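You operate a simulated robot arm through the tools that you are given. There is no shell and no other tool. Be economical: measure what you need, move in short steps, check, and stop when the job is done.

You are at the controls of a simulated robot arm. One attempt, no reset.

TASK
Fetch the 50 mm protector pack from the window lane of the blue conveyor and set it on top of the teal dressing stone.

It is judged by the outcome, as a careful person would: the job done as asked, and still so three seconds after it is handed in. It fails if anything else is knocked over, pushed out of place, dropped, spilled or broken.

THE ROBOT
A 6-joint arm with a two-finger parallel gripper, fixed in place. Base frame: the origin is at the foot of the arm, x ahead of it, y to its left, z up; the work surface is at about z = 800. Units: mm, degrees, N and s.
With the tool pointing down near the work surface it reaches from about 240 to 640 mm from the base axis. Its first joint turns from -66.0 to 66.0 degrees. Payload 2.7 kg.
Tool frame: the origin (TCP) lies between the finger pads and is the grasp point; the fingertips stand 23 mm ahead of it; z points along the fingers, y is the line along which they close. Largest opening 94 mm; finger width 38, thickness 10; the body of the gripper, 54 by 96 mm, starts 39 mm behind the TCP.
Orientation is told as [roll, pitch, yaw] about the base's x, y, z axes, in that order, counted from this pose: with the fingers straight down and closing along the base's y, the tool's x points along the base's -x, its y along +y and its z along -z.

THE INTERFACE
- The arm moves only by the tool move_arm. Its argument "deltas" is a list of rows, each a list of 6 numbers: the shift along the tool's x, y, z in units of 40 mm (1.0 is 40 mm), then the turn, a rotation vector about the tool's x, y, z in units of 6 degrees (1.0 is 6 degrees). In form: [[tx, ty, tz, ax, ay, az], ...]. A call has 1 to 8 rows; each row shifts and turns the commanded pose from where the row before left it, along the tool's axes as they then stand. "jaw" is the finger opening in mm, from 0 to 94, set as the call begins (left out, the last holds). A call with a number of a shift or a turn outside -1 to 1 is refused whole. Rows are played at 5 a second. More than 50 mm and 8.6 degrees between two rows, or a gripper value outside its range, and nothing of the call is played. Where a pose cannot be reached the arm comes as near as it can. A force on the tool above 40 N (or 10 N above the force at the start of the call, whichever is more), or a blocked arm, ends the call early, and 0.2 s more pass. Each finger travels about 45 mm/s and halts on what it meets, pressing with about 23 N; the grip force reading is that of the motor and also rises with nothing between the fingers. The clock runs only during rows and for 0.2 s after the last one: add rows that do not move to give the fingers time. It gives the time, the measured TCP pose, the force on the tool (base axes), the opening and the grip force at its end, in the units of the frame above (readings bear some noise), and new pictures: "show" is both (left out), scene, wrist or none.
- Cameras (640 x 400 px; columns grow to the right, rows downward): "scene" is fixed at [92, -441.5, 1423.4]; the picture's right is [0.72, -0.70, 0.00], its down [-0.35, -0.36, -0.86] and it looks along [0.60, 0.62, -0.50] (base axes); focal length 339 px, centre (320, 200). "wrist" rides on the gripper at [86, 16, -74] in the tool frame; the picture's right is [-0.18, 0.98, 0.00], its down [-0.58, -0.11, -0.81] and it looks along [-0.79, -0.15, 0.59] (tool axes); focal length 243 px, centre (320, 200). There is no depth. A picture from a camera that has moved, and an enlarged one, comes with that camera's place and axes in the base frame and with its lens. The place of the scene camera against the robot may be out by one fixed shift of up to 18 mm in any direction.
- enlarge(camera, box): a new picture of the part [left, top, right, bottom] of that camera's present view, enlarged. It takes no simulated time.
- finish_job(): hands the job in; it is judged then, once.

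Go step by step. Nothing tells you positions but the pictures and the camera data: compare them with the known pose of the tool, close in by small moves and look again before you grip or let go. The budget is 90 turns and 170 pictures, counting those below and the enlarged ones. Unless the task says otherwise, let go and move clear before handing in, and close with one line.

The tools are called by a JSON object that holds its "fn" and its "kwargs". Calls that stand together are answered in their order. move_arm: Moves the arm, as the interface text tells. Its arguments: {"type":"object","properties":{"deltas":{"type":"array","items":{"type":"array","items":{"type":"number"}}},"jaw":{"type":"number"},"show":{"type":"string","enum":["both","scene","wrist","none"]}},"required":["deltas"]} The other tools are called the same way: enlarge (camera, box) takes an enlarged picture of a part of a camera's view; finish_job () hands the job in.

At the start:

```text
time_s: 0.0
position: [437.7, -13.4, 1227.7]
ee_rot: [0.0, 0.1, 0.0]
force: [-0.4, -0.1, 0.1]
opening: 94.1
finger_force: 0.1
```

scene: 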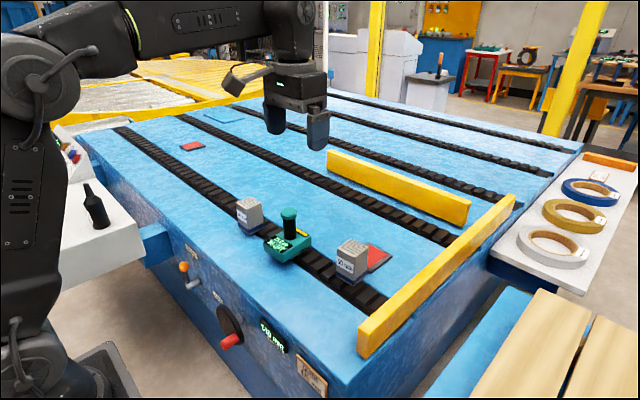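
wrist: 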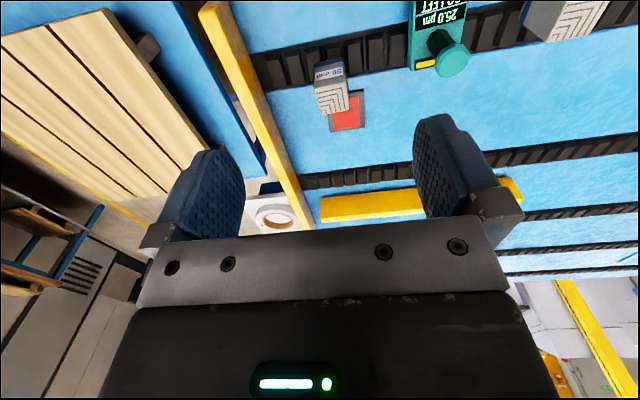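

I see a blue conveyor table with slatted lanes, two grey blocks, a teal device and red pads. I will enlarge to identify the pack, the lanes and the stone.

{"fn": "enlarge", "kwargs": {"camera": "scene", "box": [220, 190, 420, 315]}}

{"fn": "enlarge", "kwargs": {"camera": "scene", "box": [100, 90, 340, 240]}}

{"fn": "enlarge", "kwargs": {"camera": "wrist", "box": [240, 0, 640, 250]}}

{"fn": "enlarge", "kwargs": {"camera": "scene", "box": [140, 230, 340, 400]}}

```text
3.20 times, centred on (320, 252) of scene
camera zoom: at [92.0, -441.5, 1423.4], right [0.72, -0.7, 0.0], down [-0.35, -0.36, -0.86], along [0.6, 0.62, -0.5], focal length 1085 px, centre (320, 32)
```

zoom: 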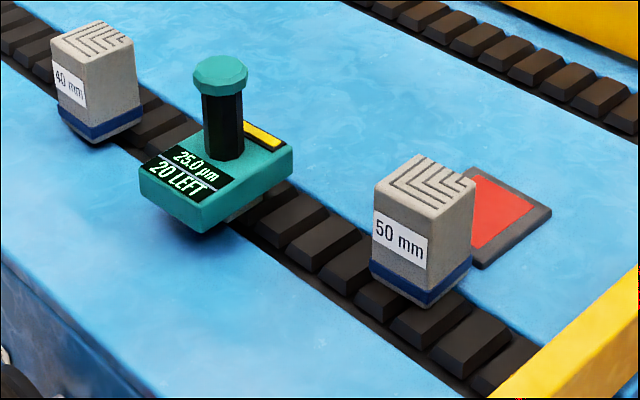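

```text
2.67 times, centred on (220, 165) of scene
camera zoom: at [92.0, -441.5, 1423.4], right [0.72, -0.7, 0.0], down [-0.35, -0.36, -0.86], along [0.6, 0.62, -0.5], focal length 904 px, centre (587, 293)
```

zoom: 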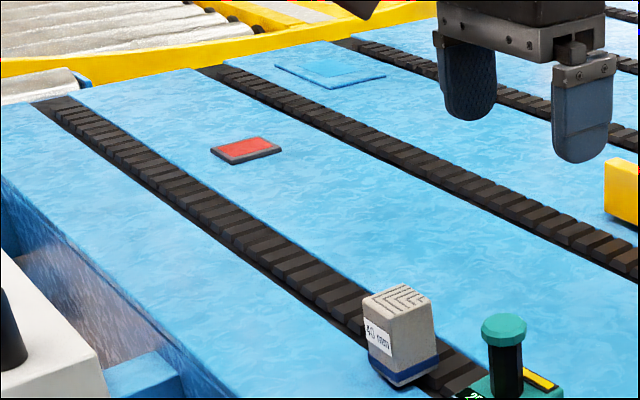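

```text
1.60 times, centred on (440, 125) of wrist
camera zoom: at [351.6, 3.2, 1302.4], right [0.18, 0.98, 0.0], down [0.58, -0.11, 0.81], along [0.79, -0.15, -0.59], focal length 388 px, centre (128, 320)
```

zoom: 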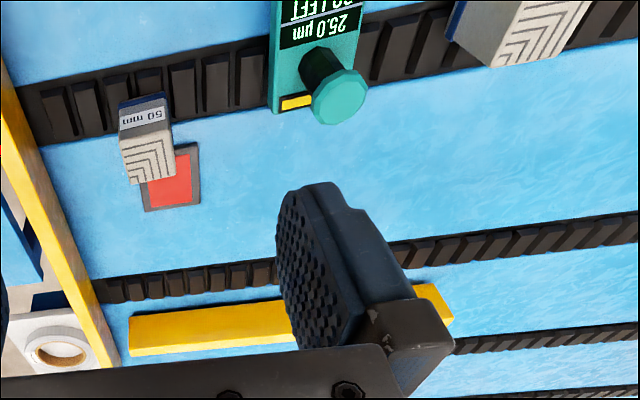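

```text
2.35 times, centred on (240, 315) of scene
camera zoom: at [92.0, -441.5, 1423.4], right [0.72, -0.7, 0.0], down [-0.35, -0.36, -0.86], along [0.6, 0.62, -0.5], focal length 798 px, centre (508, -71)
```

zoom: 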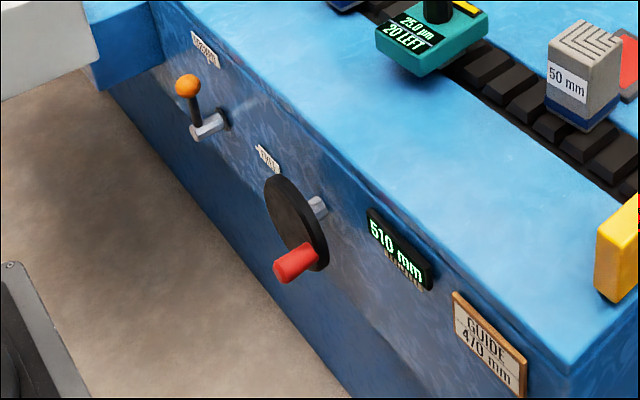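

The 50 mm pack is visible on the nearest slatted lane. Next I'll look for labels and for the dressing stone.

{"fn": "enlarge", "kwargs": {"camera": "scene", "box": [170, 95, 270, 158]}}

{"fn": "enlarge", "kwargs": {"camera": "scene", "box": [180, 240, 240, 315]}}

{"fn": "enlarge", "kwargs": {"camera": "scene", "box": [320, 0, 640, 200]}}

{"fn": "enlarge", "kwargs": {"camera": "scene", "box": [235, 200, 315, 270]}}

```text
6.35 times, centred on (220, 126) of scene
camera zoom: at [92.0, -441.5, 1423.4], right [0.72, -0.7, 0.0], down [-0.35, -0.36, -0.86], along [0.6, 0.62, -0.5], focal length 2153 px, centre (955, 667)
```

zoom: 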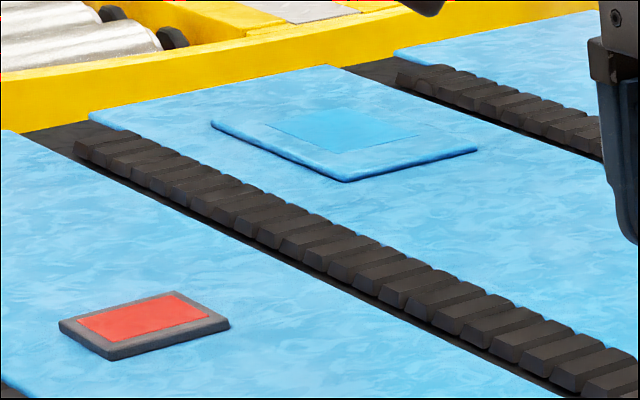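

```text
5.33 times, centred on (210, 278) of scene
camera zoom: at [92.0, -441.5, 1423.4], right [0.72, -0.7, 0.0], down [-0.35, -0.36, -0.86], along [0.6, 0.62, -0.5], focal length 1809 px, centre (907, -213)
```

zoom: 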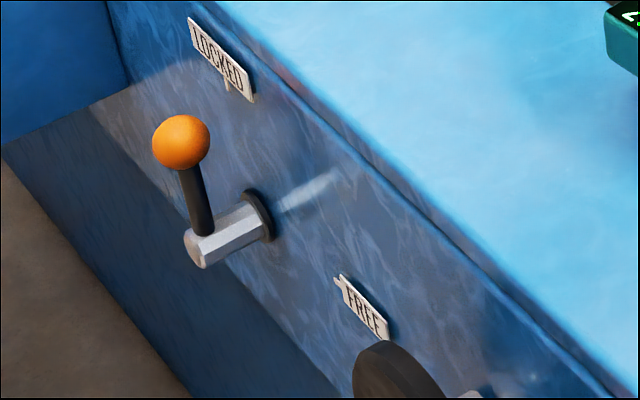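

```text
2.00 times, centred on (480, 100) of scene
camera zoom: at [92.0, -441.5, 1423.4], right [0.72, -0.7, 0.0], down [-0.35, -0.36, -0.86], along [0.6, 0.62, -0.5], focal length 678 px, centre (0, 400)
```

zoom: 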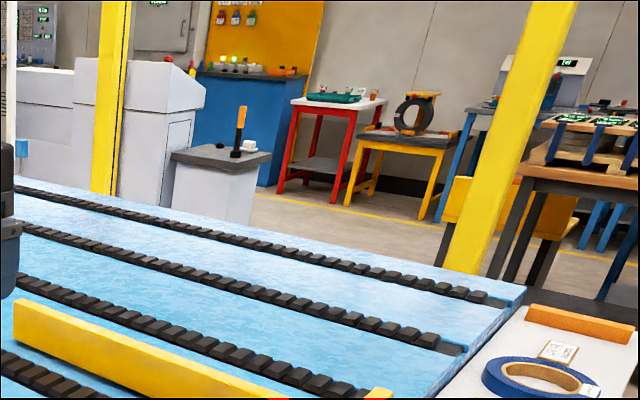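

```text
5.71 times, centred on (275, 235) of scene
camera zoom: at [92.0, -441.5, 1423.4], right [0.72, -0.7, 0.0], down [-0.35, -0.36, -0.86], along [0.6, 0.62, -0.5], focal length 1938 px, centre (577, 0)
```

zoom: 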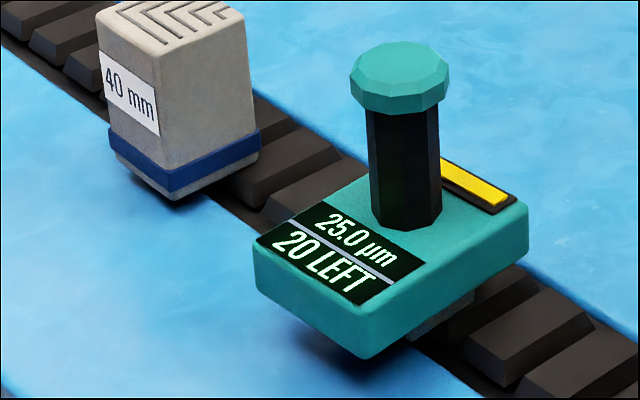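

The 50 mm pack is at about (603, -20) on the nearest lane. A teal block with a knob is at about (581, 190), and I take it to be the dressing stone. I'll move closer to the pack and look again.

{"fn": "move_arm", "kwargs": {"deltas": [[-0.5, 0, 0.95, 0, 0, 0], [-0.5, 0, 0.95, 0, 0, 0], [-0.5, 0, 0.95, 0, 0, 0], [-0.5, 0, 0.95, 0, 0, 0], [-0.5, 0, 0.95, 0, 0, 0]]}}

```text
time_s: 1.2
position: [535.4, -13.4, 1039.1]
ee_rot: [0.1, -0.1, 0.0]
force: [0.6, -0.4, 0.1]
opening: 93.8
finger_force: 0.1
camera wrist: at [449.4, 2.9, 1111.9], right [0.18, 0.98, 0.0], down [0.58, -0.11, 0.81], along [0.79, -0.15, -0.59], focal length 243 px, centre (320, 200)
```

scene: 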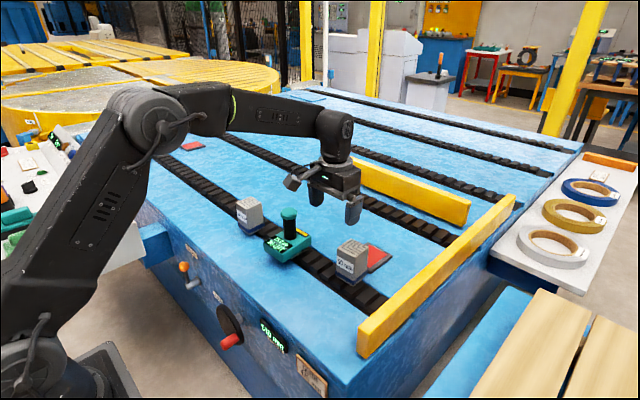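
wrist: 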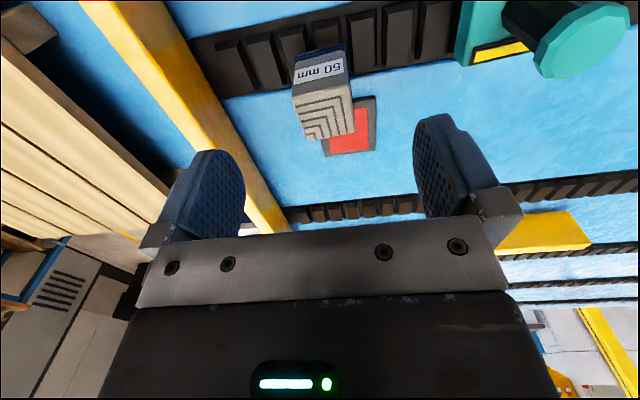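

The left table is now exposed, and it has coloured items on it. I'll check those and the pack.

{"fn": "enlarge", "kwargs": {"camera": "scene", "box": [0, 110, 160, 280]}}

{"fn": "enlarge", "kwargs": {"camera": "wrist", "box": [250, 20, 410, 180]}}

{"fn": "enlarge", "kwargs": {"camera": "scene", "box": [140, 60, 460, 240]}}

```text
2.35 times, centred on (80, 195) of scene
camera zoom: at [91.9, -441.5, 1423.4], right [0.72, -0.7, 0.0], down [-0.35, -0.36, -0.86], along [0.6, 0.62, -0.5], focal length 798 px, centre (885, 212)
```

zoom: 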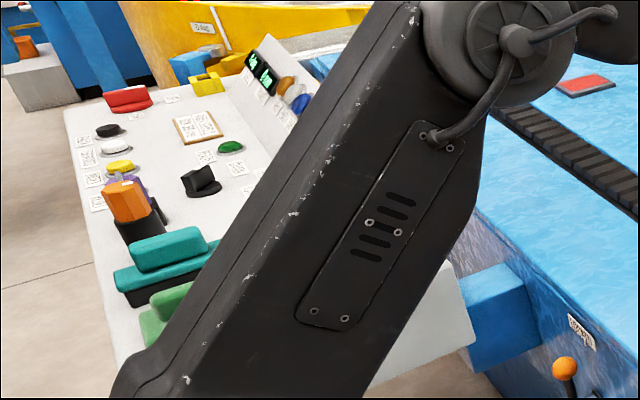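

```text
2.50 times, centred on (330, 100) of wrist
camera zoom: at [449.4, 2.9, 1111.9], right [0.18, 0.98, 0.0], down [0.58, -0.11, 0.81], along [0.79, -0.15, -0.59], focal length 606 px, centre (295, 450)
```

zoom: 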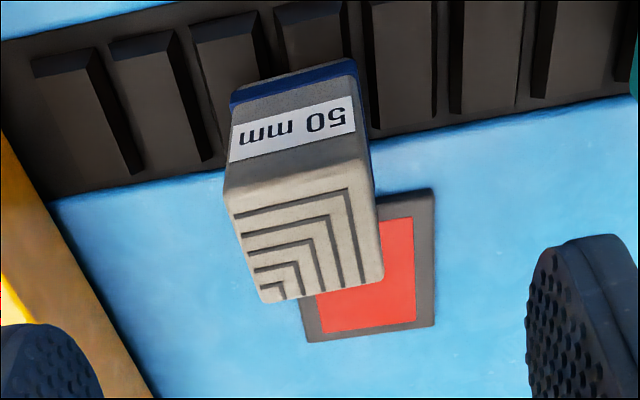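

```text
2.00 times, centred on (300, 150) of scene
camera zoom: at [91.9, -441.5, 1423.4], right [0.72, -0.7, 0.0], down [-0.35, -0.36, -0.86], along [0.6, 0.62, -0.5], focal length 678 px, centre (360, 300)
```

zoom: 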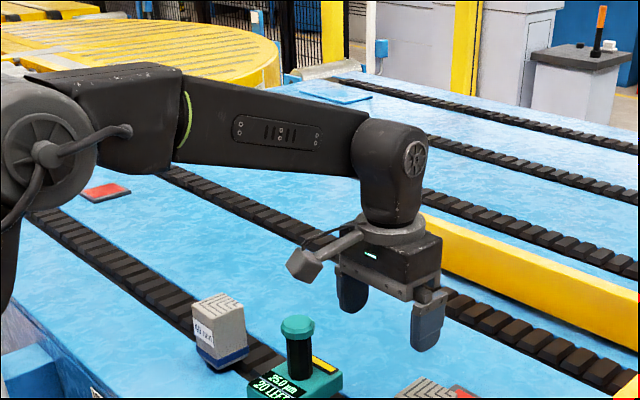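

Background items on the left table are out of reach. The area to the right of the arm is outside the scene view, so I'll turn the wrist to look there before deciding on the stone.

{"fn": "move_arm", "kwargs": {"deltas": [[0.8, 0, -0.5, 0, 0, 1], [0.8, 0, -0.5, 0, 0, 1], [0.8, 0, -0.5, 0, 0, 1], [0.5, 0, -0.5, 0, 0, 1], [0, 0, 0, 0, 0, 1], [0, 0, 0, 0, 0, 1], [0, 0, 0, 0, 0, 1], [0, 0, 0, 0, 0, 1]], "show": "none"}}

{"fn": "move_arm", "kwargs": {"deltas": [[0, 0, 0, 0, 0, 1], [0, 0, 0, 0, 0, 1], [0, 0, 0, 0, 0, 1], [0, 0, 0, 0, 0, 1]], "show": "wrist"}}

```text
time_s: 3.0
position: [423.0, 2.5, 1118.4]
ee_rot: [0.1, 0.1, -48.2]
force: [0.4, 0.1, -0.6]
opening: 93.9
finger_force: 0.1
```

```text
time_s: 4.0
position: [423.6, 2.6, 1118.3]
ee_rot: [0.0, 0.0, -72.2]
force: [0.3, -0.3, 0.2]
opening: 94.0
finger_force: 0.0
camera wrist: at [413.1, 90.3, 1192.6], right [0.99, 0.13, 0.0], down [0.07, -0.59, 0.81], along [0.1, -0.8, -0.59], focal length 243 px, centre (320, 200)
```

wrist: 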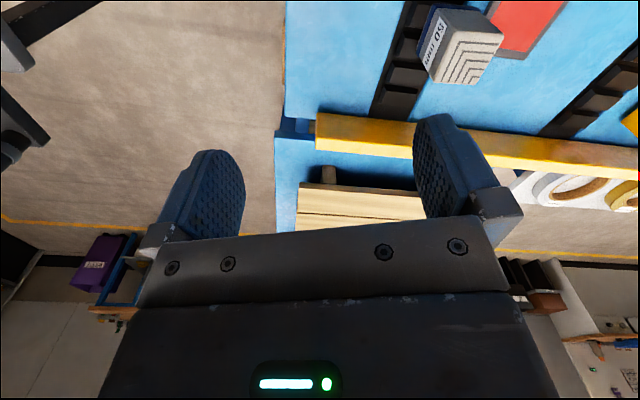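

Nothing else is reachable on the right, so the teal block with the knob is the stone. I'll turn back and take a view showing both the pack and the stone.

{"fn": "move_arm", "kwargs": {"deltas": [[0, 0, 0, 0, 0, -1], [0, 0, 0, 0, 0, -1], [0, 0, 0, 0, 0, -1], [0, 0, 0, 0, 0, -1], [0, 0, 0, 0, 0, -1], [0, 0, 0, 0, 0, -1], [0, 0, 0, 0, 0, -1], [0, 0, 0, 0, 0, -1]], "show": "none"}}

{"fn": "move_arm", "kwargs": {"deltas": [[0, 0, 0, 0, 0, -1], [0, 0, 0, 0, 0, -1], [0, 0, 0, 0, 0, -1], [0, 0, 0, 0, 0, -1], [-0.6, 0.6, 0.6, 0, 0, 0], [-0.6, 0.6, 0.6, 0, 0, 0], [-0.6, 0.6, 0.6, 0, 0, 0], [0, 0, 0.5, 0, 0, 0]]}}

```text
time_s: 5.8
position: [423.3, 2.9, 1120.3]
ee_rot: [0.0, 0.0, -23.9]
force: [0.6, 0.3, 0.2]
opening: 94.1
finger_force: 0.1
```

```text
time_s: 7.6
position: [496.7, 75.6, 1027.2]
ee_rot: [0.0, 0.0, 0.0]
force: [-0.3, 0.0, 0.2]
opening: 93.9
finger_force: 0.2
camera wrist: at [409.4, 93.1, 1100.3], right [0.18, 0.98, 0.0], down [0.58, -0.11, 0.81], along [0.79, -0.15, -0.59], focal length 243 px, centre (320, 200)
```

scene: 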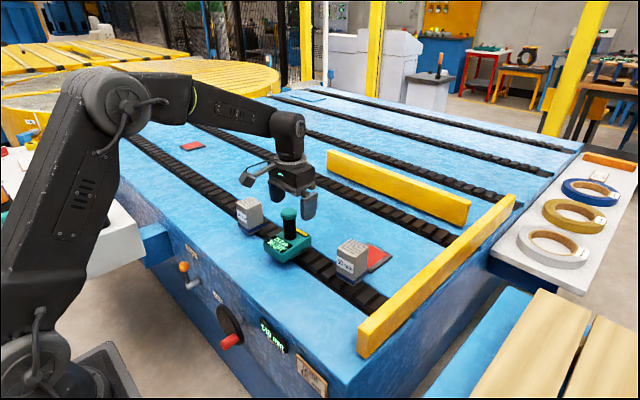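
wrist: 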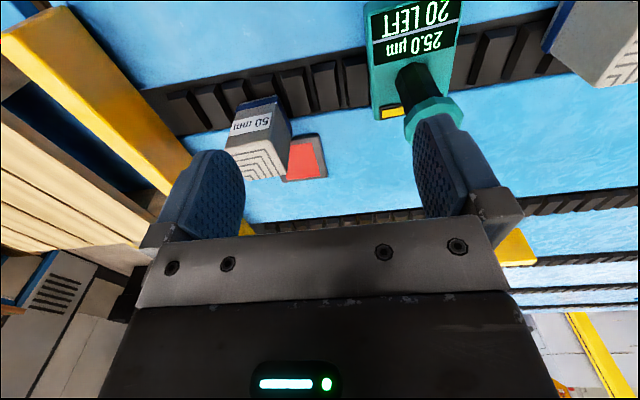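

{"fn": "enlarge", "kwargs": {"camera": "wrist", "box": [200, 80, 340, 200]}}

{"fn": "enlarge", "kwargs": {"camera": "wrist", "box": [340, 0, 500, 140]}}

{"fn": "enlarge", "kwargs": {"camera": "scene", "box": [255, 195, 325, 270]}}

```text
3.33 times, centred on (270, 140) of wrist
camera zoom: at [409.4, 93.1, 1100.3], right [0.18, 0.98, 0.0], down [0.58, -0.11, 0.81], along [0.79, -0.15, -0.59], focal length 809 px, centre (487, 400)
```

zoom: 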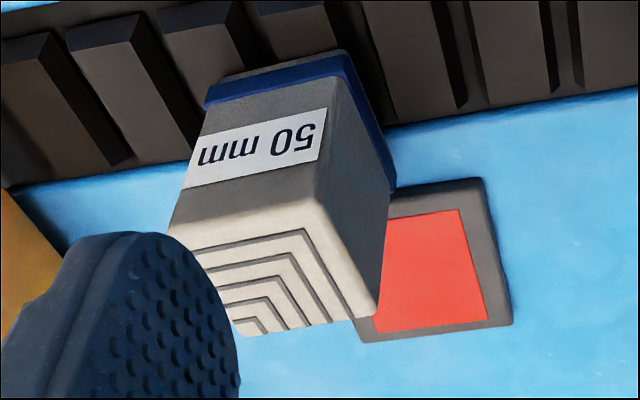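

```text
2.86 times, centred on (420, 70) of wrist
camera zoom: at [409.4, 93.1, 1100.3], right [0.18, 0.98, 0.0], down [0.58, -0.11, 0.81], along [0.79, -0.15, -0.59], focal length 693 px, centre (34, 571)
```

zoom: 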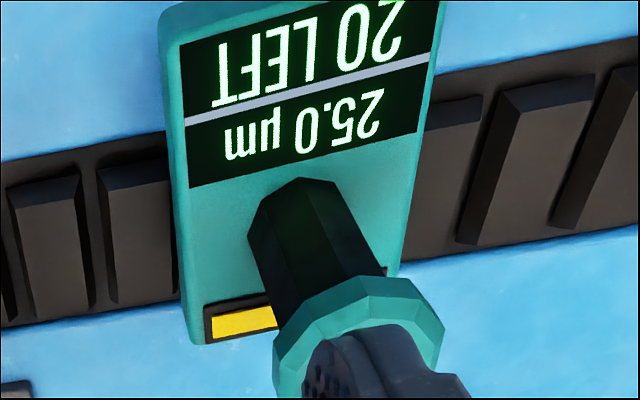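

```text
5.33 times, centred on (290, 232) of scene
camera zoom: at [92.0, -441.5, 1423.4], right [0.72, -0.7, 0.0], down [-0.35, -0.36, -0.86], along [0.6, 0.62, -0.5], focal length 1809 px, centre (480, 27)
```

zoom: 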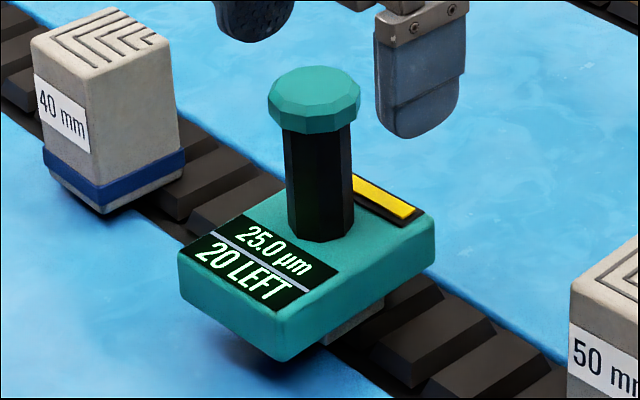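

The pack is about 57 mm square, with its top at z≈885 and its centre near (602, -19.5), yawed about +2.6°. I'll get a clear view of the stone and its knob before grasping.

{"fn": "move_arm", "kwargs": {"deltas": [[0, 0.95, 0, 0, 0, 0], [0, 0.95, 0, 0, 0, 0], [0, 0.95, 0, 0, 0, 0], [0, 0, 0, 0, 0, 0]], "show": "wrist"}}

{"fn": "enlarge", "kwargs": {"camera": "wrist", "box": [240, 0, 440, 180]}}

{"fn": "move_arm", "kwargs": {"deltas": [[0, -0.75, 0, 0, 0, 0], [0, -0.75, 0, 0, 0, 0], [0.5, 0, 0, 0, 0, 0], [0, 0, 0, 0, 0, 0]], "show": "wrist"}}

{"fn": "enlarge", "kwargs": {"camera": "wrist", "box": [280, 0, 480, 180]}}

```text
time_s: 8.6
position: [497.3, 188.9, 1027.1]
ee_rot: [0.0, -0.1, 0.0]
force: [0.0, -0.1, 0.5]
opening: 94.0
finger_force: 0.0
camera wrist: at [411.2, 206.5, 1099.8], right [0.18, 0.98, 0.0], down [0.58, -0.11, 0.81], along [0.79, -0.15, -0.59], focal length 243 px, centre (320, 200)
```

wrist: 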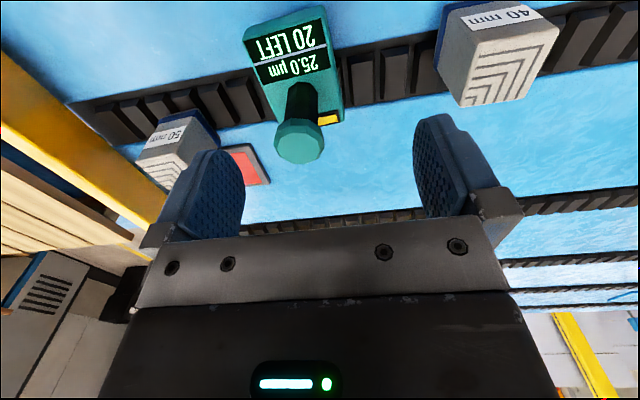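

```text
2.22 times, centred on (340, 90) of wrist
camera zoom: at [411.2, 206.5, 1099.8], right [0.18, 0.98, 0.0], down [0.58, -0.11, 0.81], along [0.79, -0.15, -0.59], focal length 539 px, centre (276, 444)
```

zoom: 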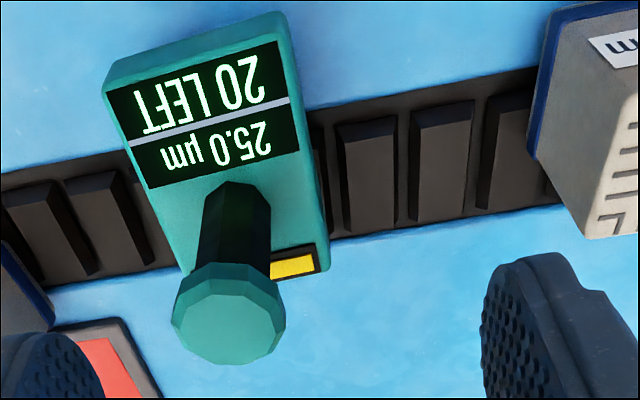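

```text
time_s: 9.6
position: [474.9, 129.5, 1027.2]
ee_rot: [0.0, 0.1, -0.1]
force: [0.3, 0.3, 0.0]
opening: 93.8
finger_force: 0.1
camera wrist: at [389.4, 146.0, 1100.8], right [0.18, 0.98, 0.0], down [0.58, -0.11, 0.81], along [0.79, -0.15, -0.59], focal length 243 px, centre (320, 200)
```

wrist: 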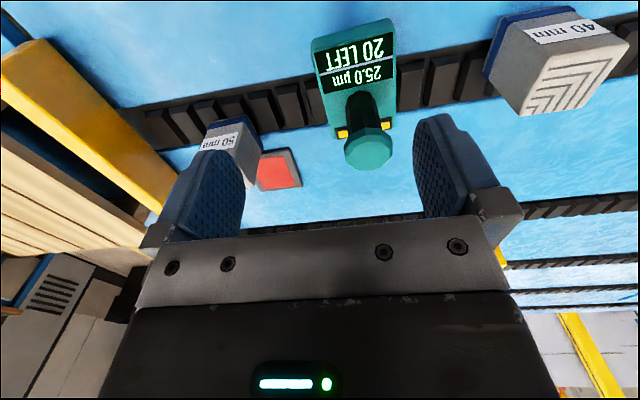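

```text
2.22 times, centred on (380, 90) of wrist
camera zoom: at [389.4, 146.0, 1100.8], right [0.18, 0.98, 0.0], down [0.58, -0.11, 0.81], along [0.79, -0.15, -0.59], focal length 539 px, centre (187, 444)
```

zoom: 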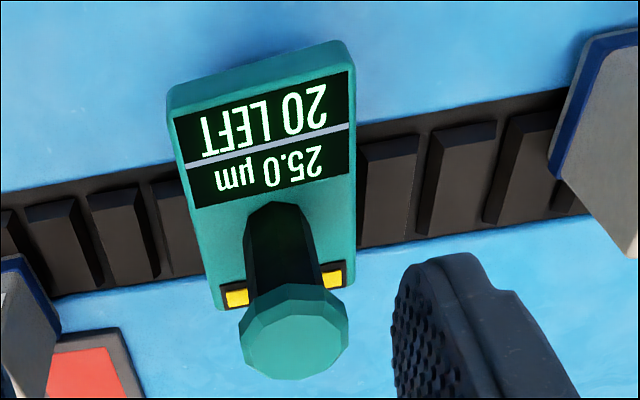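

The knob top is flat and about 45 mm across, centred near (552, 161) at z≈933. Now I'll go above the pack, aligned to its yaw.

{"fn": "move_arm", "kwargs": {"deltas": [[-0.64, -0.745, 0.2, 0, 0, 0], [-0.64, -0.745, 0.2, 0, 0, 0], [-0.64, -0.745, 0.2, 0, 0, 0], [-0.64, -0.745, 0.2, 0, 0, 0], [-0.64, -0.745, 0.2, 0, 0, -0.43], [0, 0, 0.6, 0, 0, 0], [0, 0, 0, 0, 0, 0]], "jaw": 94}}

{"fn": "enlarge", "kwargs": {"camera": "wrist", "box": [160, 80, 500, 260]}}

```text
time_s: 11.2
position: [604.0, -19.4, 963.8]
ee_rot: [0.1, 0.0, 2.6]
force: [0.6, 0.5, -0.2]
opening: 94.2
finger_force: 0.0
camera wrist: at [516.9, -6.9, 1036.8], right [0.14, 0.99, 0.0], down [0.59, -0.08, 0.81], along [0.8, -0.11, -0.59], focal length 243 px, centre (320, 200)
```

scene: 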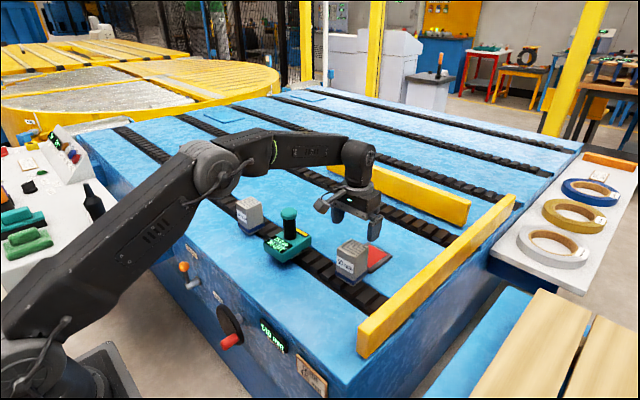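
wrist: 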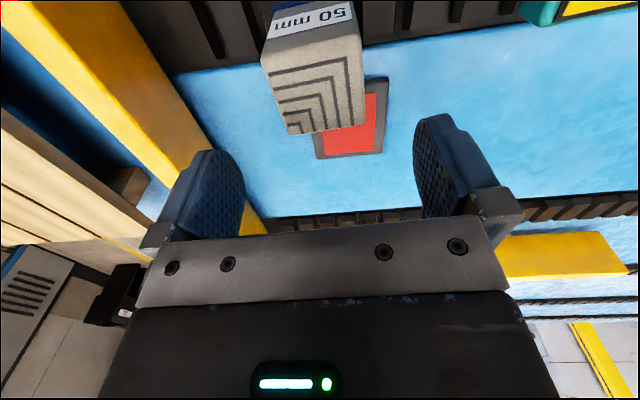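

```text
1.88 times, centred on (330, 170) of wrist
camera zoom: at [516.9, -6.9, 1036.8], right [0.14, 0.99, 0.0], down [0.59, -0.08, 0.81], along [0.8, -0.11, -0.59], focal length 457 px, centre (301, 256)
```

zoom: 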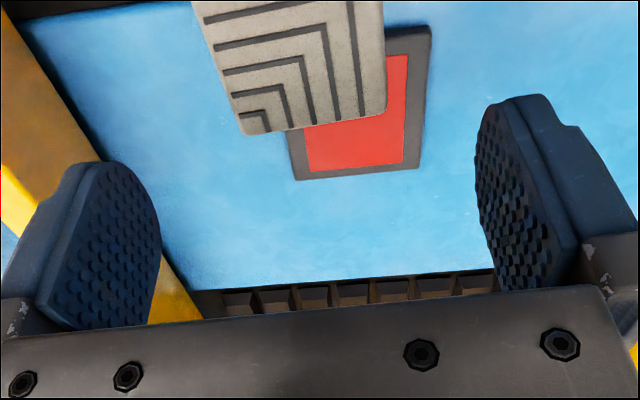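

The pack is confirmed at (603, -20), yaw about 3°, so I'm aligned. I'll descend around it to z≈857.

{"fn": "move_arm", "kwargs": {"deltas": [[0, 0, 0.67, 0, 0, 0], [0, 0, 0.67, 0, 0, 0], [0, 0, 0.67, 0, 0, 0], [0, 0, 0.66, 0, 0, 0], [0, 0, 0, 0, 0, 0]]}}

{"fn": "enlarge", "kwargs": {"camera": "scene", "box": [290, 180, 430, 300]}}

```text
time_s: 12.4
position: [601.7, -20.5, 856.0]
ee_rot: [0.0, -0.1, 2.6]
force: [0.2, 0.7, 1.3]
opening: 94.0
finger_force: 0.1
camera wrist: at [515.7, -7.2, 929.2], right [0.14, 0.99, 0.0], down [0.59, -0.08, 0.81], along [0.8, -0.11, -0.59], focal length 243 px, centre (320, 200)
```

scene: 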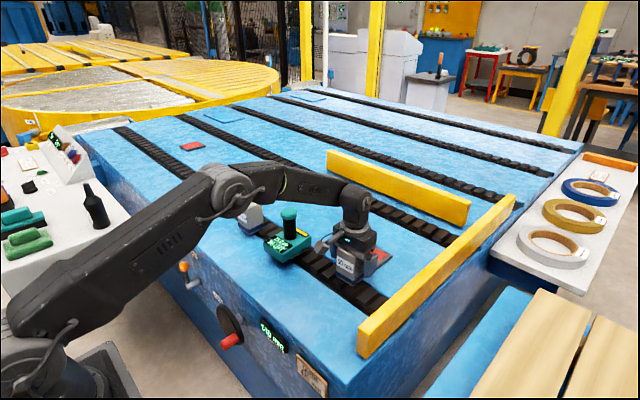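
wrist: 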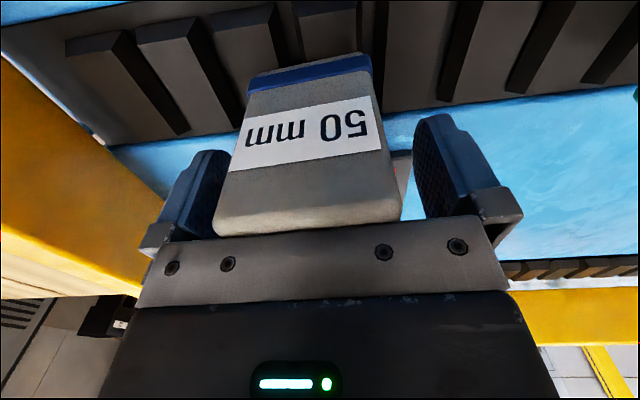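

```text
3.33 times, centred on (360, 240) of scene
camera zoom: at [91.9, -441.5, 1423.4], right [0.72, -0.7, 0.0], down [-0.35, -0.36, -0.86], along [0.6, 0.62, -0.5], focal length 1131 px, centre (187, 67)
```

zoom: 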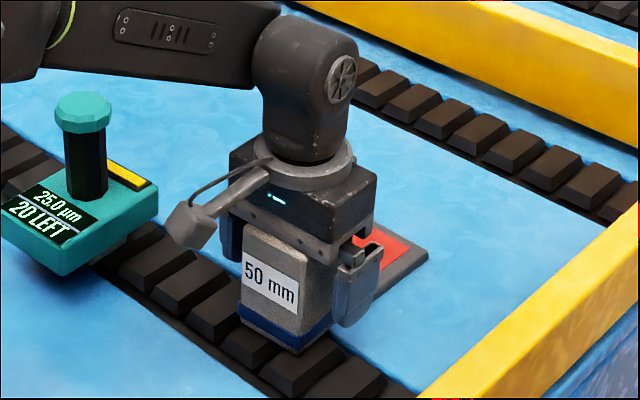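

The fingers straddle the pack, so I'll close on it.

{"fn": "move_arm", "kwargs": {"deltas": [[0, 0, 0, 0, 0, 0], [0, 0, 0, 0, 0, 0], [0, 0, 0, 0, 0, 0], [0, 0, 0, 0, 0, 0], [0, 0, 0, 0, 0, 0], [0, 0, 0, 0, 0, 0]], "jaw": 45}}

```text
time_s: 13.8
position: [601.6, -19.4, 855.7]
ee_rot: [0.0, 0.1, 2.6]
force: [0.6, 0.4, 0.6]
opening: 58.0
finger_force: 23.4
camera wrist: at [515.6, -7.4, 929.4], right [0.14, 0.99, 0.0], down [0.59, -0.08, 0.81], along [0.8, -0.11, -0.59], focal length 243 px, centre (320, 200)
```

scene: 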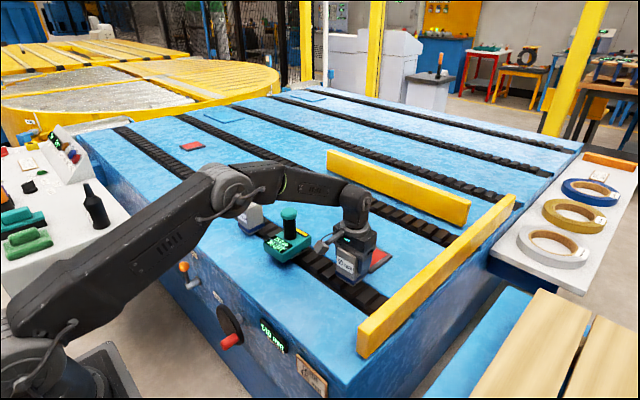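
wrist: 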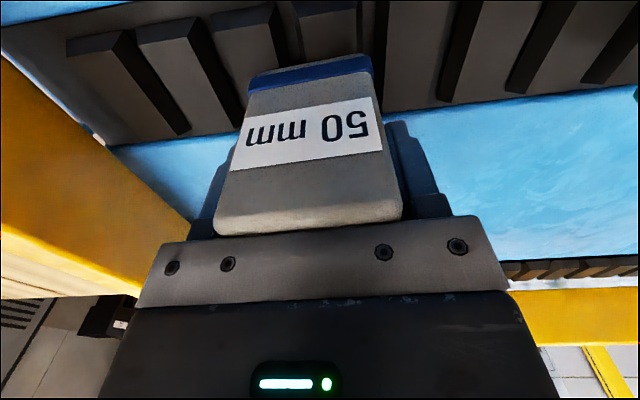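

Gripped at 58 mm. Lifting gently.

{"fn": "move_arm", "kwargs": {"deltas": [[0, 0, -0.3, 0, 0, 0], [0, 0, -0.5, 0, 0, 0], [0, 0, -0.7, 0, 0, 0], [0, 0, -0.8, 0, 0, 0], [0, 0, -0.8, 0, 0, 0], [0, 0, -0.8, 0, 0, 0], [0, 0, -0.6, 0, 0, 0], [0, 0, 0, 0, 0, 0]]}}

```text
time_s: 15.6
position: [602.8, -20.2, 1037.0]
ee_rot: [0.0, 0.0, 2.6]
force: [1.0, -0.2, -2.0]
opening: 57.9
finger_force: 23.5
camera wrist: at [516.3, -7.3, 1110.7], right [0.14, 0.99, 0.0], down [0.59, -0.08, 0.81], along [0.8, -0.11, -0.59], focal length 243 px, centre (320, 200)
```

scene: 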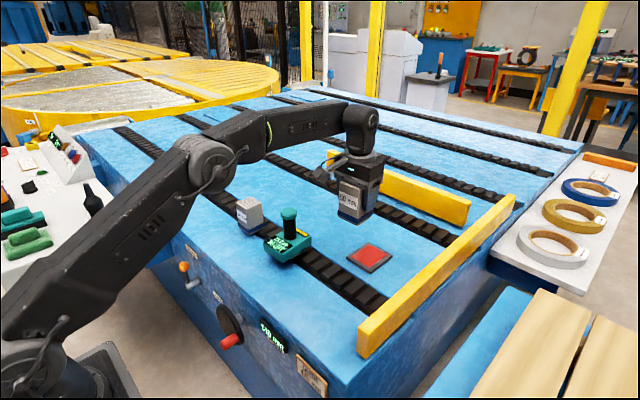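
wrist: 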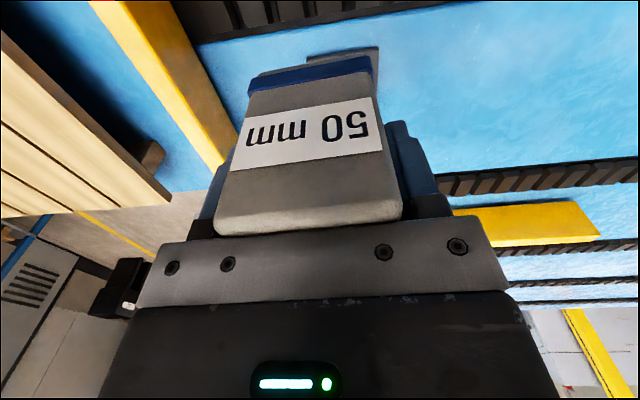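

The pack is held and light. One check of the teal item on the left table before committing.

{"fn": "enlarge", "kwargs": {"camera": "scene", "box": [0, 120, 120, 270]}}

```text
2.67 times, centred on (60, 195) of scene
camera zoom: at [92.0, -441.5, 1423.4], right [0.72, -0.7, 0.0], down [-0.35, -0.36, -0.86], along [0.6, 0.62, -0.5], focal length 904 px, centre (1013, 213)
```

zoom: 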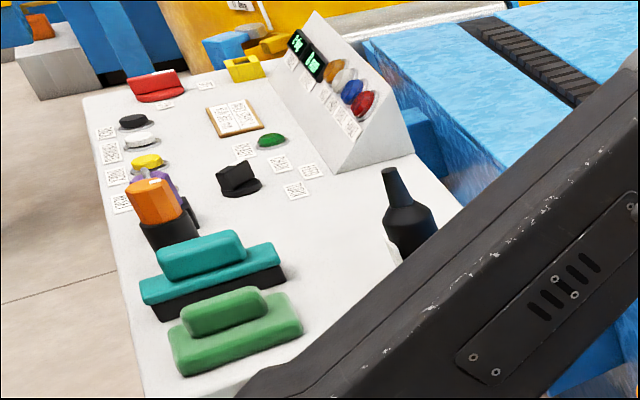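

That left-table item lies on a bearing beyond the joint limit and outside reach, so the knobbed stone is the target. I'll carry the pack over the knob, staying high.

{"fn": "move_arm", "kwargs": {"deltas": [[0.178, 0.6, 0, 0, 0, 0], [0.178, 0.8, 0, 0, 0, 0], [0.178, 0.9, 0, 0, 0, 0], [0.178, 0.9, 0, 0, 0, 0], [0.178, 0.8, 0, 0, 0, 0], [0.178, 0.58, 0, 0, 0, 0], [0, 0, 0, 0, 0, 0]]}}

{"fn": "enlarge", "kwargs": {"camera": "scene", "box": [230, 130, 370, 270]}}

```text
time_s: 17.2
position: [553.1, 159.6, 1038.2]
ee_rot: [-0.1, 0.1, 2.5]
force: [0.0, 0.3, -1.9]
opening: 58.0
finger_force: 22.8
camera wrist: at [466.8, 172.4, 1110.3], right [0.14, 0.99, 0.0], down [0.59, -0.08, 0.81], along [0.8, -0.11, -0.59], focal length 243 px, centre (320, 200)
```

scene: 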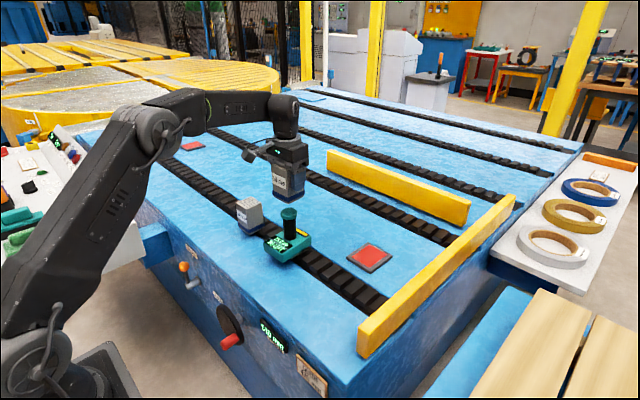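
wrist: 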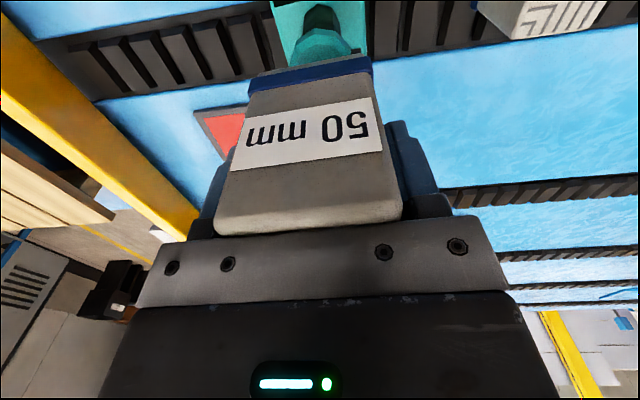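

```text
2.86 times, centred on (300, 200) of scene
camera zoom: at [92.0, -441.4, 1423.4], right [0.72, -0.7, 0.0], down [-0.35, -0.36, -0.86], along [0.6, 0.62, -0.5], focal length 969 px, centre (377, 200)
```

zoom: 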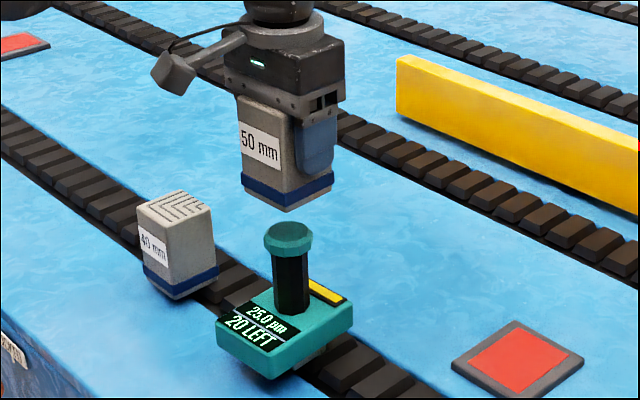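

The scene view confirms the pack is centred over the knob in both directions. I'll lower most of the gap, then check.

{"fn": "move_arm", "kwargs": {"deltas": [[0, 0, 0.4, 0, 0, 0], [0, 0, 0.35, 0, 0, 0], [0, 0, 0.2, 0, 0, 0], [0, 0, 0, 0, 0, 0]]}}

{"fn": "enlarge", "kwargs": {"camera": "scene", "box": [250, 160, 340, 260]}}

{"fn": "enlarge", "kwargs": {"camera": "wrist", "box": [220, 0, 420, 120]}}

```text
time_s: 18.2
position: [551.6, 159.3, 997.9]
ee_rot: [-0.1, -0.1, 2.7]
force: [-0.5, 0.0, -2.3]
opening: 58.1
finger_force: 23.3
camera wrist: at [466.2, 172.6, 1071.5], right [0.14, 0.99, 0.0], down [0.59, -0.08, 0.81], along [0.8, -0.11, -0.59], focal length 243 px, centre (320, 200)
```

scene: 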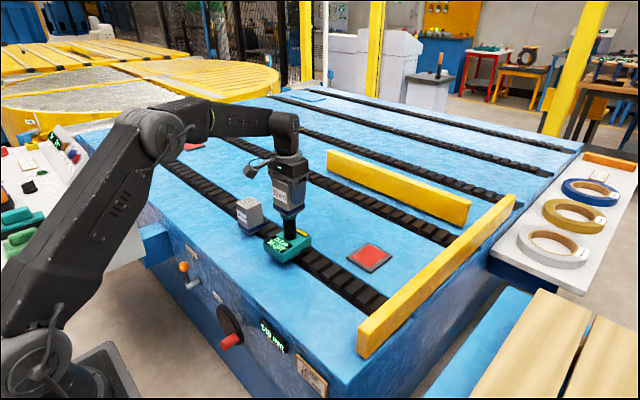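
wrist: 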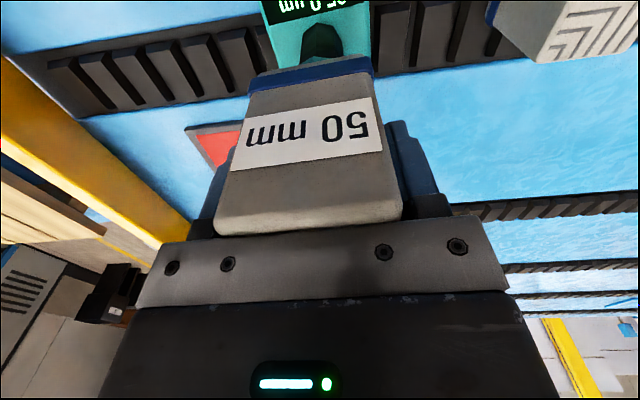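

```text
4.00 times, centred on (295, 210) of scene
camera zoom: at [92.0, -441.5, 1423.4], right [0.72, -0.7, 0.0], down [-0.35, -0.36, -0.86], along [0.6, 0.62, -0.5], focal length 1357 px, centre (420, 160)
```

zoom: 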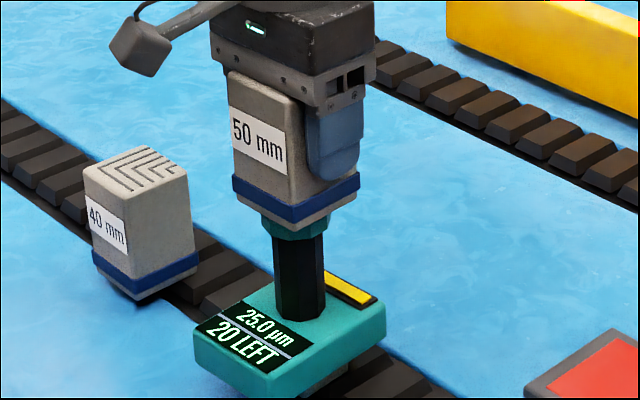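

```text
3.20 times, centred on (320, 60) of wrist
camera zoom: at [466.2, 172.6, 1071.5], right [0.14, 0.99, 0.0], down [0.59, -0.08, 0.81], along [0.8, -0.11, -0.59], focal length 776 px, centre (320, 648)
```

zoom: 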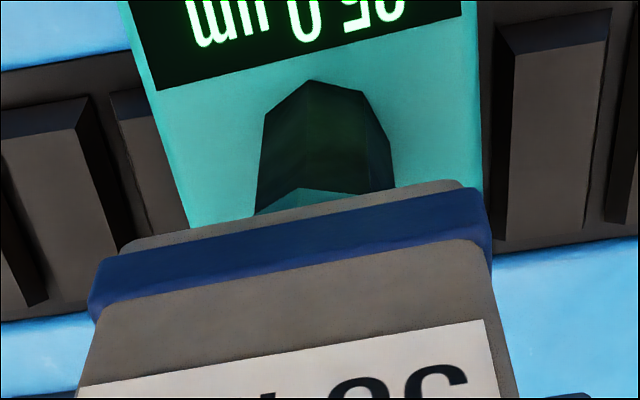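

Well centred, with a gap of only about 6 mm left. I'll creep down until contact shows in the force reading.

{"fn": "move_arm", "kwargs": {"deltas": [[0, 0.04, 0.05, 0, 0, 0], [0, 0, 0.05, 0, 0, 0], [0, 0, 0, 0, 0, 0]], "show": "none"}}

{"fn": "move_arm", "kwargs": {"deltas": [[0, 0, 0.03, 0, 0, 0], [0, 0, 0, 0, 0, 0], [0, 0, 0, 0, 0, 0]], "show": "none"}}

```text
time_s: 19.0
position: [553.3, 161.4, 996.5]
ee_rot: [0.0, -0.2, 2.6]
force: [-5.2, -2.0, 14.2]
opening: 57.7
finger_force: 22.4
```

```text
time_s: 19.8
position: [553.1, 161.0, 995.6]
ee_rot: [0.1, -0.4, 2.6]
force: [-3.3, -3.7, 29.0]
opening: 58.0
finger_force: 23.1
```

Contact is made and the force is higher than needed, so I'll back off about 2 mm and look.

{"fn": "move_arm", "kwargs": {"deltas": [[0, 0, -0.05, 0, 0, 0], [0, 0, 0, 0, 0, 0], [0, 0, 0, 0, 0, 0]]}}

{"fn": "enlarge", "kwargs": {"camera": "scene", "box": [250, 160, 340, 270]}}

```text
time_s: 20.6
position: [552.9, 162.7, 996.0]
ee_rot: [0.0, -0.2, 2.6]
force: [5.4, -3.4, 18.5]
opening: 57.9
finger_force: 22.8
camera wrist: at [466.0, 174.9, 1068.8], right [0.14, 0.99, 0.0], down [0.58, -0.08, 0.81], along [0.8, -0.11, -0.59], focal length 243 px, centre (320, 200)
```

scene: 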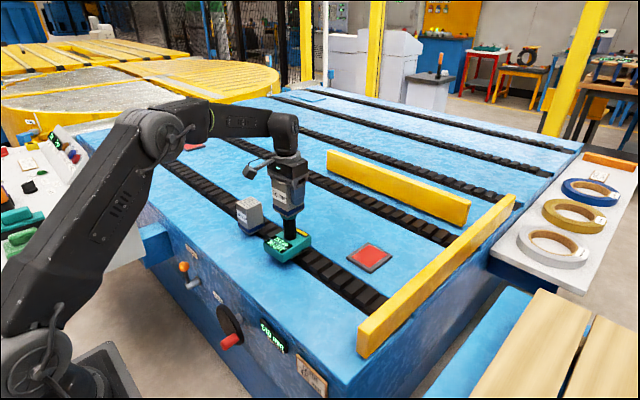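
wrist: 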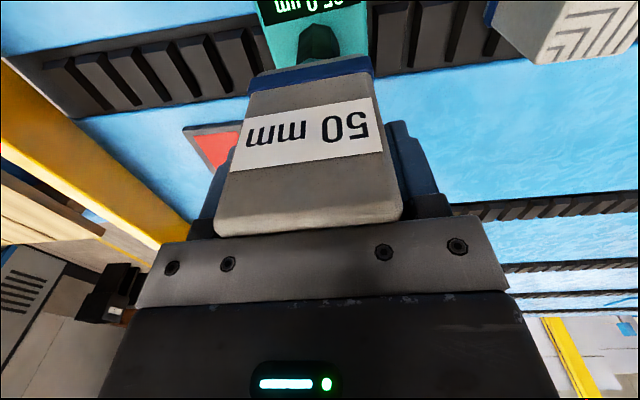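

```text
3.64 times, centred on (295, 215) of scene
camera zoom: at [91.8, -441.7, 1423.4], right [0.72, -0.7, 0.0], down [-0.35, -0.36, -0.86], along [0.6, 0.62, -0.5], focal length 1233 px, centre (411, 146)
```

zoom: 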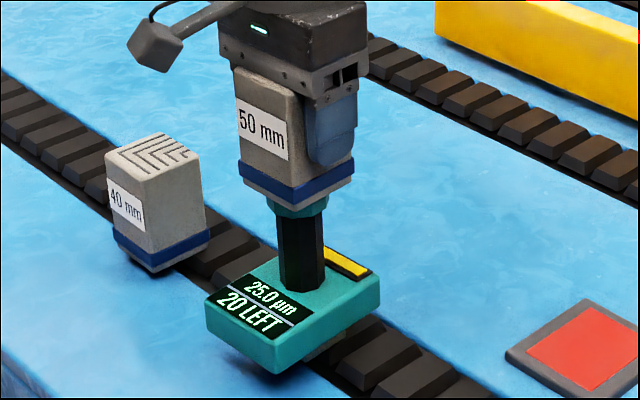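

{"fn": "move_arm", "kwargs": {"deltas": [[0, 0, -0.03, 0, 0, 0], [0, 0, 0, 0, 0, 0], [0, 0, 0, 0, 0, 0]], "show": "none"}}

```text
time_s: 21.4
position: [552.4, 162.9, 995.6]
ee_rot: [0.0, 0.2, 2.6]
force: [2.9, -1.2, 9.6]
opening: 57.9
finger_force: 22.9
```

{"fn": "move_arm", "kwargs": {"deltas": [[0, 0, -0.02, 0, 0, 0], [0, 0, 0, 0, 0, 0], [0, 0, 0, 0, 0, 0]], "show": "none"}}

```text
time_s: 22.2
position: [551.2, 161.8, 996.3]
ee_rot: [0.1, 0.2, 2.6]
force: [1.6, -0.1, -1.3]
opening: 57.8
finger_force: 23.2
```

The force is now nearly zero, with the pack just touching. I'll open the fingers a little and check.

{"fn": "move_arm", "kwargs": {"deltas": [[0, 0, 0.01, 0, 0, 0], [0, 0, 0, 0, 0, 0], [0, 0, 0, 0, 0, 0]], "jaw": 66}}

{"fn": "enlarge", "kwargs": {"camera": "scene", "box": [250, 160, 340, 270]}}

```text
time_s: 23.0
position: [551.9, 162.2, 996.7]
ee_rot: [0.0, 0.0, 2.6]
force: [0.0, -0.8, 0.1]
opening: 65.8
finger_force: 0.0
camera wrist: at [465.5, 175.4, 1069.9], right [0.14, 0.99, 0.0], down [0.59, -0.08, 0.81], along [0.8, -0.11, -0.59], focal length 243 px, centre (320, 200)
```

scene: 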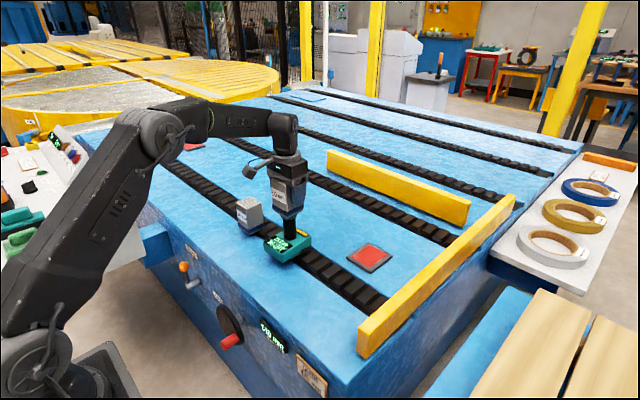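
wrist: 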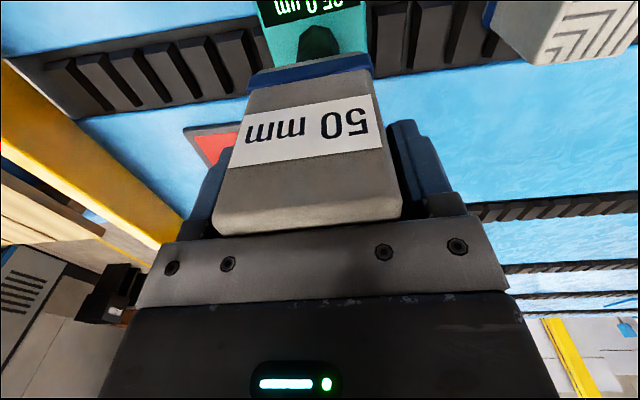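

```text
3.64 times, centred on (295, 215) of scene
camera zoom: at [92.0, -441.5, 1423.4], right [0.72, -0.7, 0.0], down [-0.35, -0.36, -0.86], along [0.6, 0.62, -0.5], focal length 1233 px, centre (411, 146)
```

zoom: 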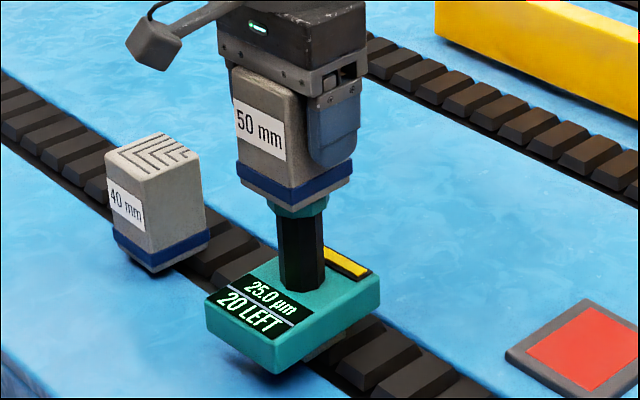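

Released; I'll watch for any drift or tilt before withdrawing.

{"fn": "move_arm", "kwargs": {"deltas": [[0, 0, 0, 0, 0, 0], [0, 0, 0, 0, 0, 0], [0, 0, 0, 0, 0, 0], [0, 0, 0, 0, 0, 0], [0, 0, 0, 0, 0, 0]], "jaw": 76, "show": "wrist"}}

{"fn": "enlarge", "kwargs": {"camera": "scene", "box": [250, 160, 340, 270]}}

```text
time_s: 24.2
position: [553.4, 162.9, 996.2]
ee_rot: [0.0, 0.0, 2.6]
force: [-0.4, -0.2, -0.4]
opening: 76.3
finger_force: 0.1
camera wrist: at [465.5, 175.4, 1069.9], right [0.14, 0.99, 0.0], down [0.59, -0.08, 0.81], along [0.8, -0.11, -0.59], focal length 243 px, centre (320, 200)
```

wrist: 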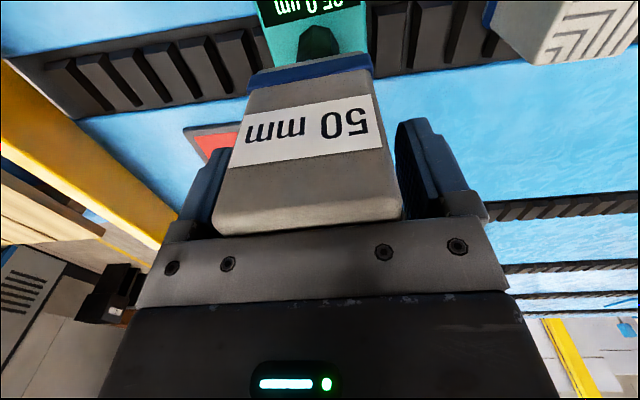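

```text
3.64 times, centred on (295, 215) of scene
camera zoom: at [92.0, -441.5, 1423.4], right [0.72, -0.7, 0.0], down [-0.35, -0.36, -0.86], along [0.6, 0.62, -0.5], focal length 1233 px, centre (411, 146)
```

zoom: 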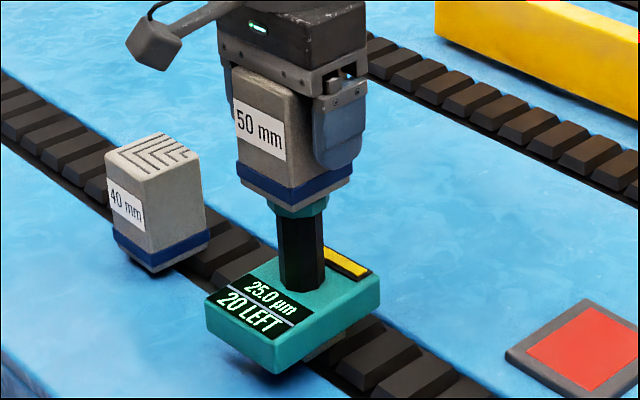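

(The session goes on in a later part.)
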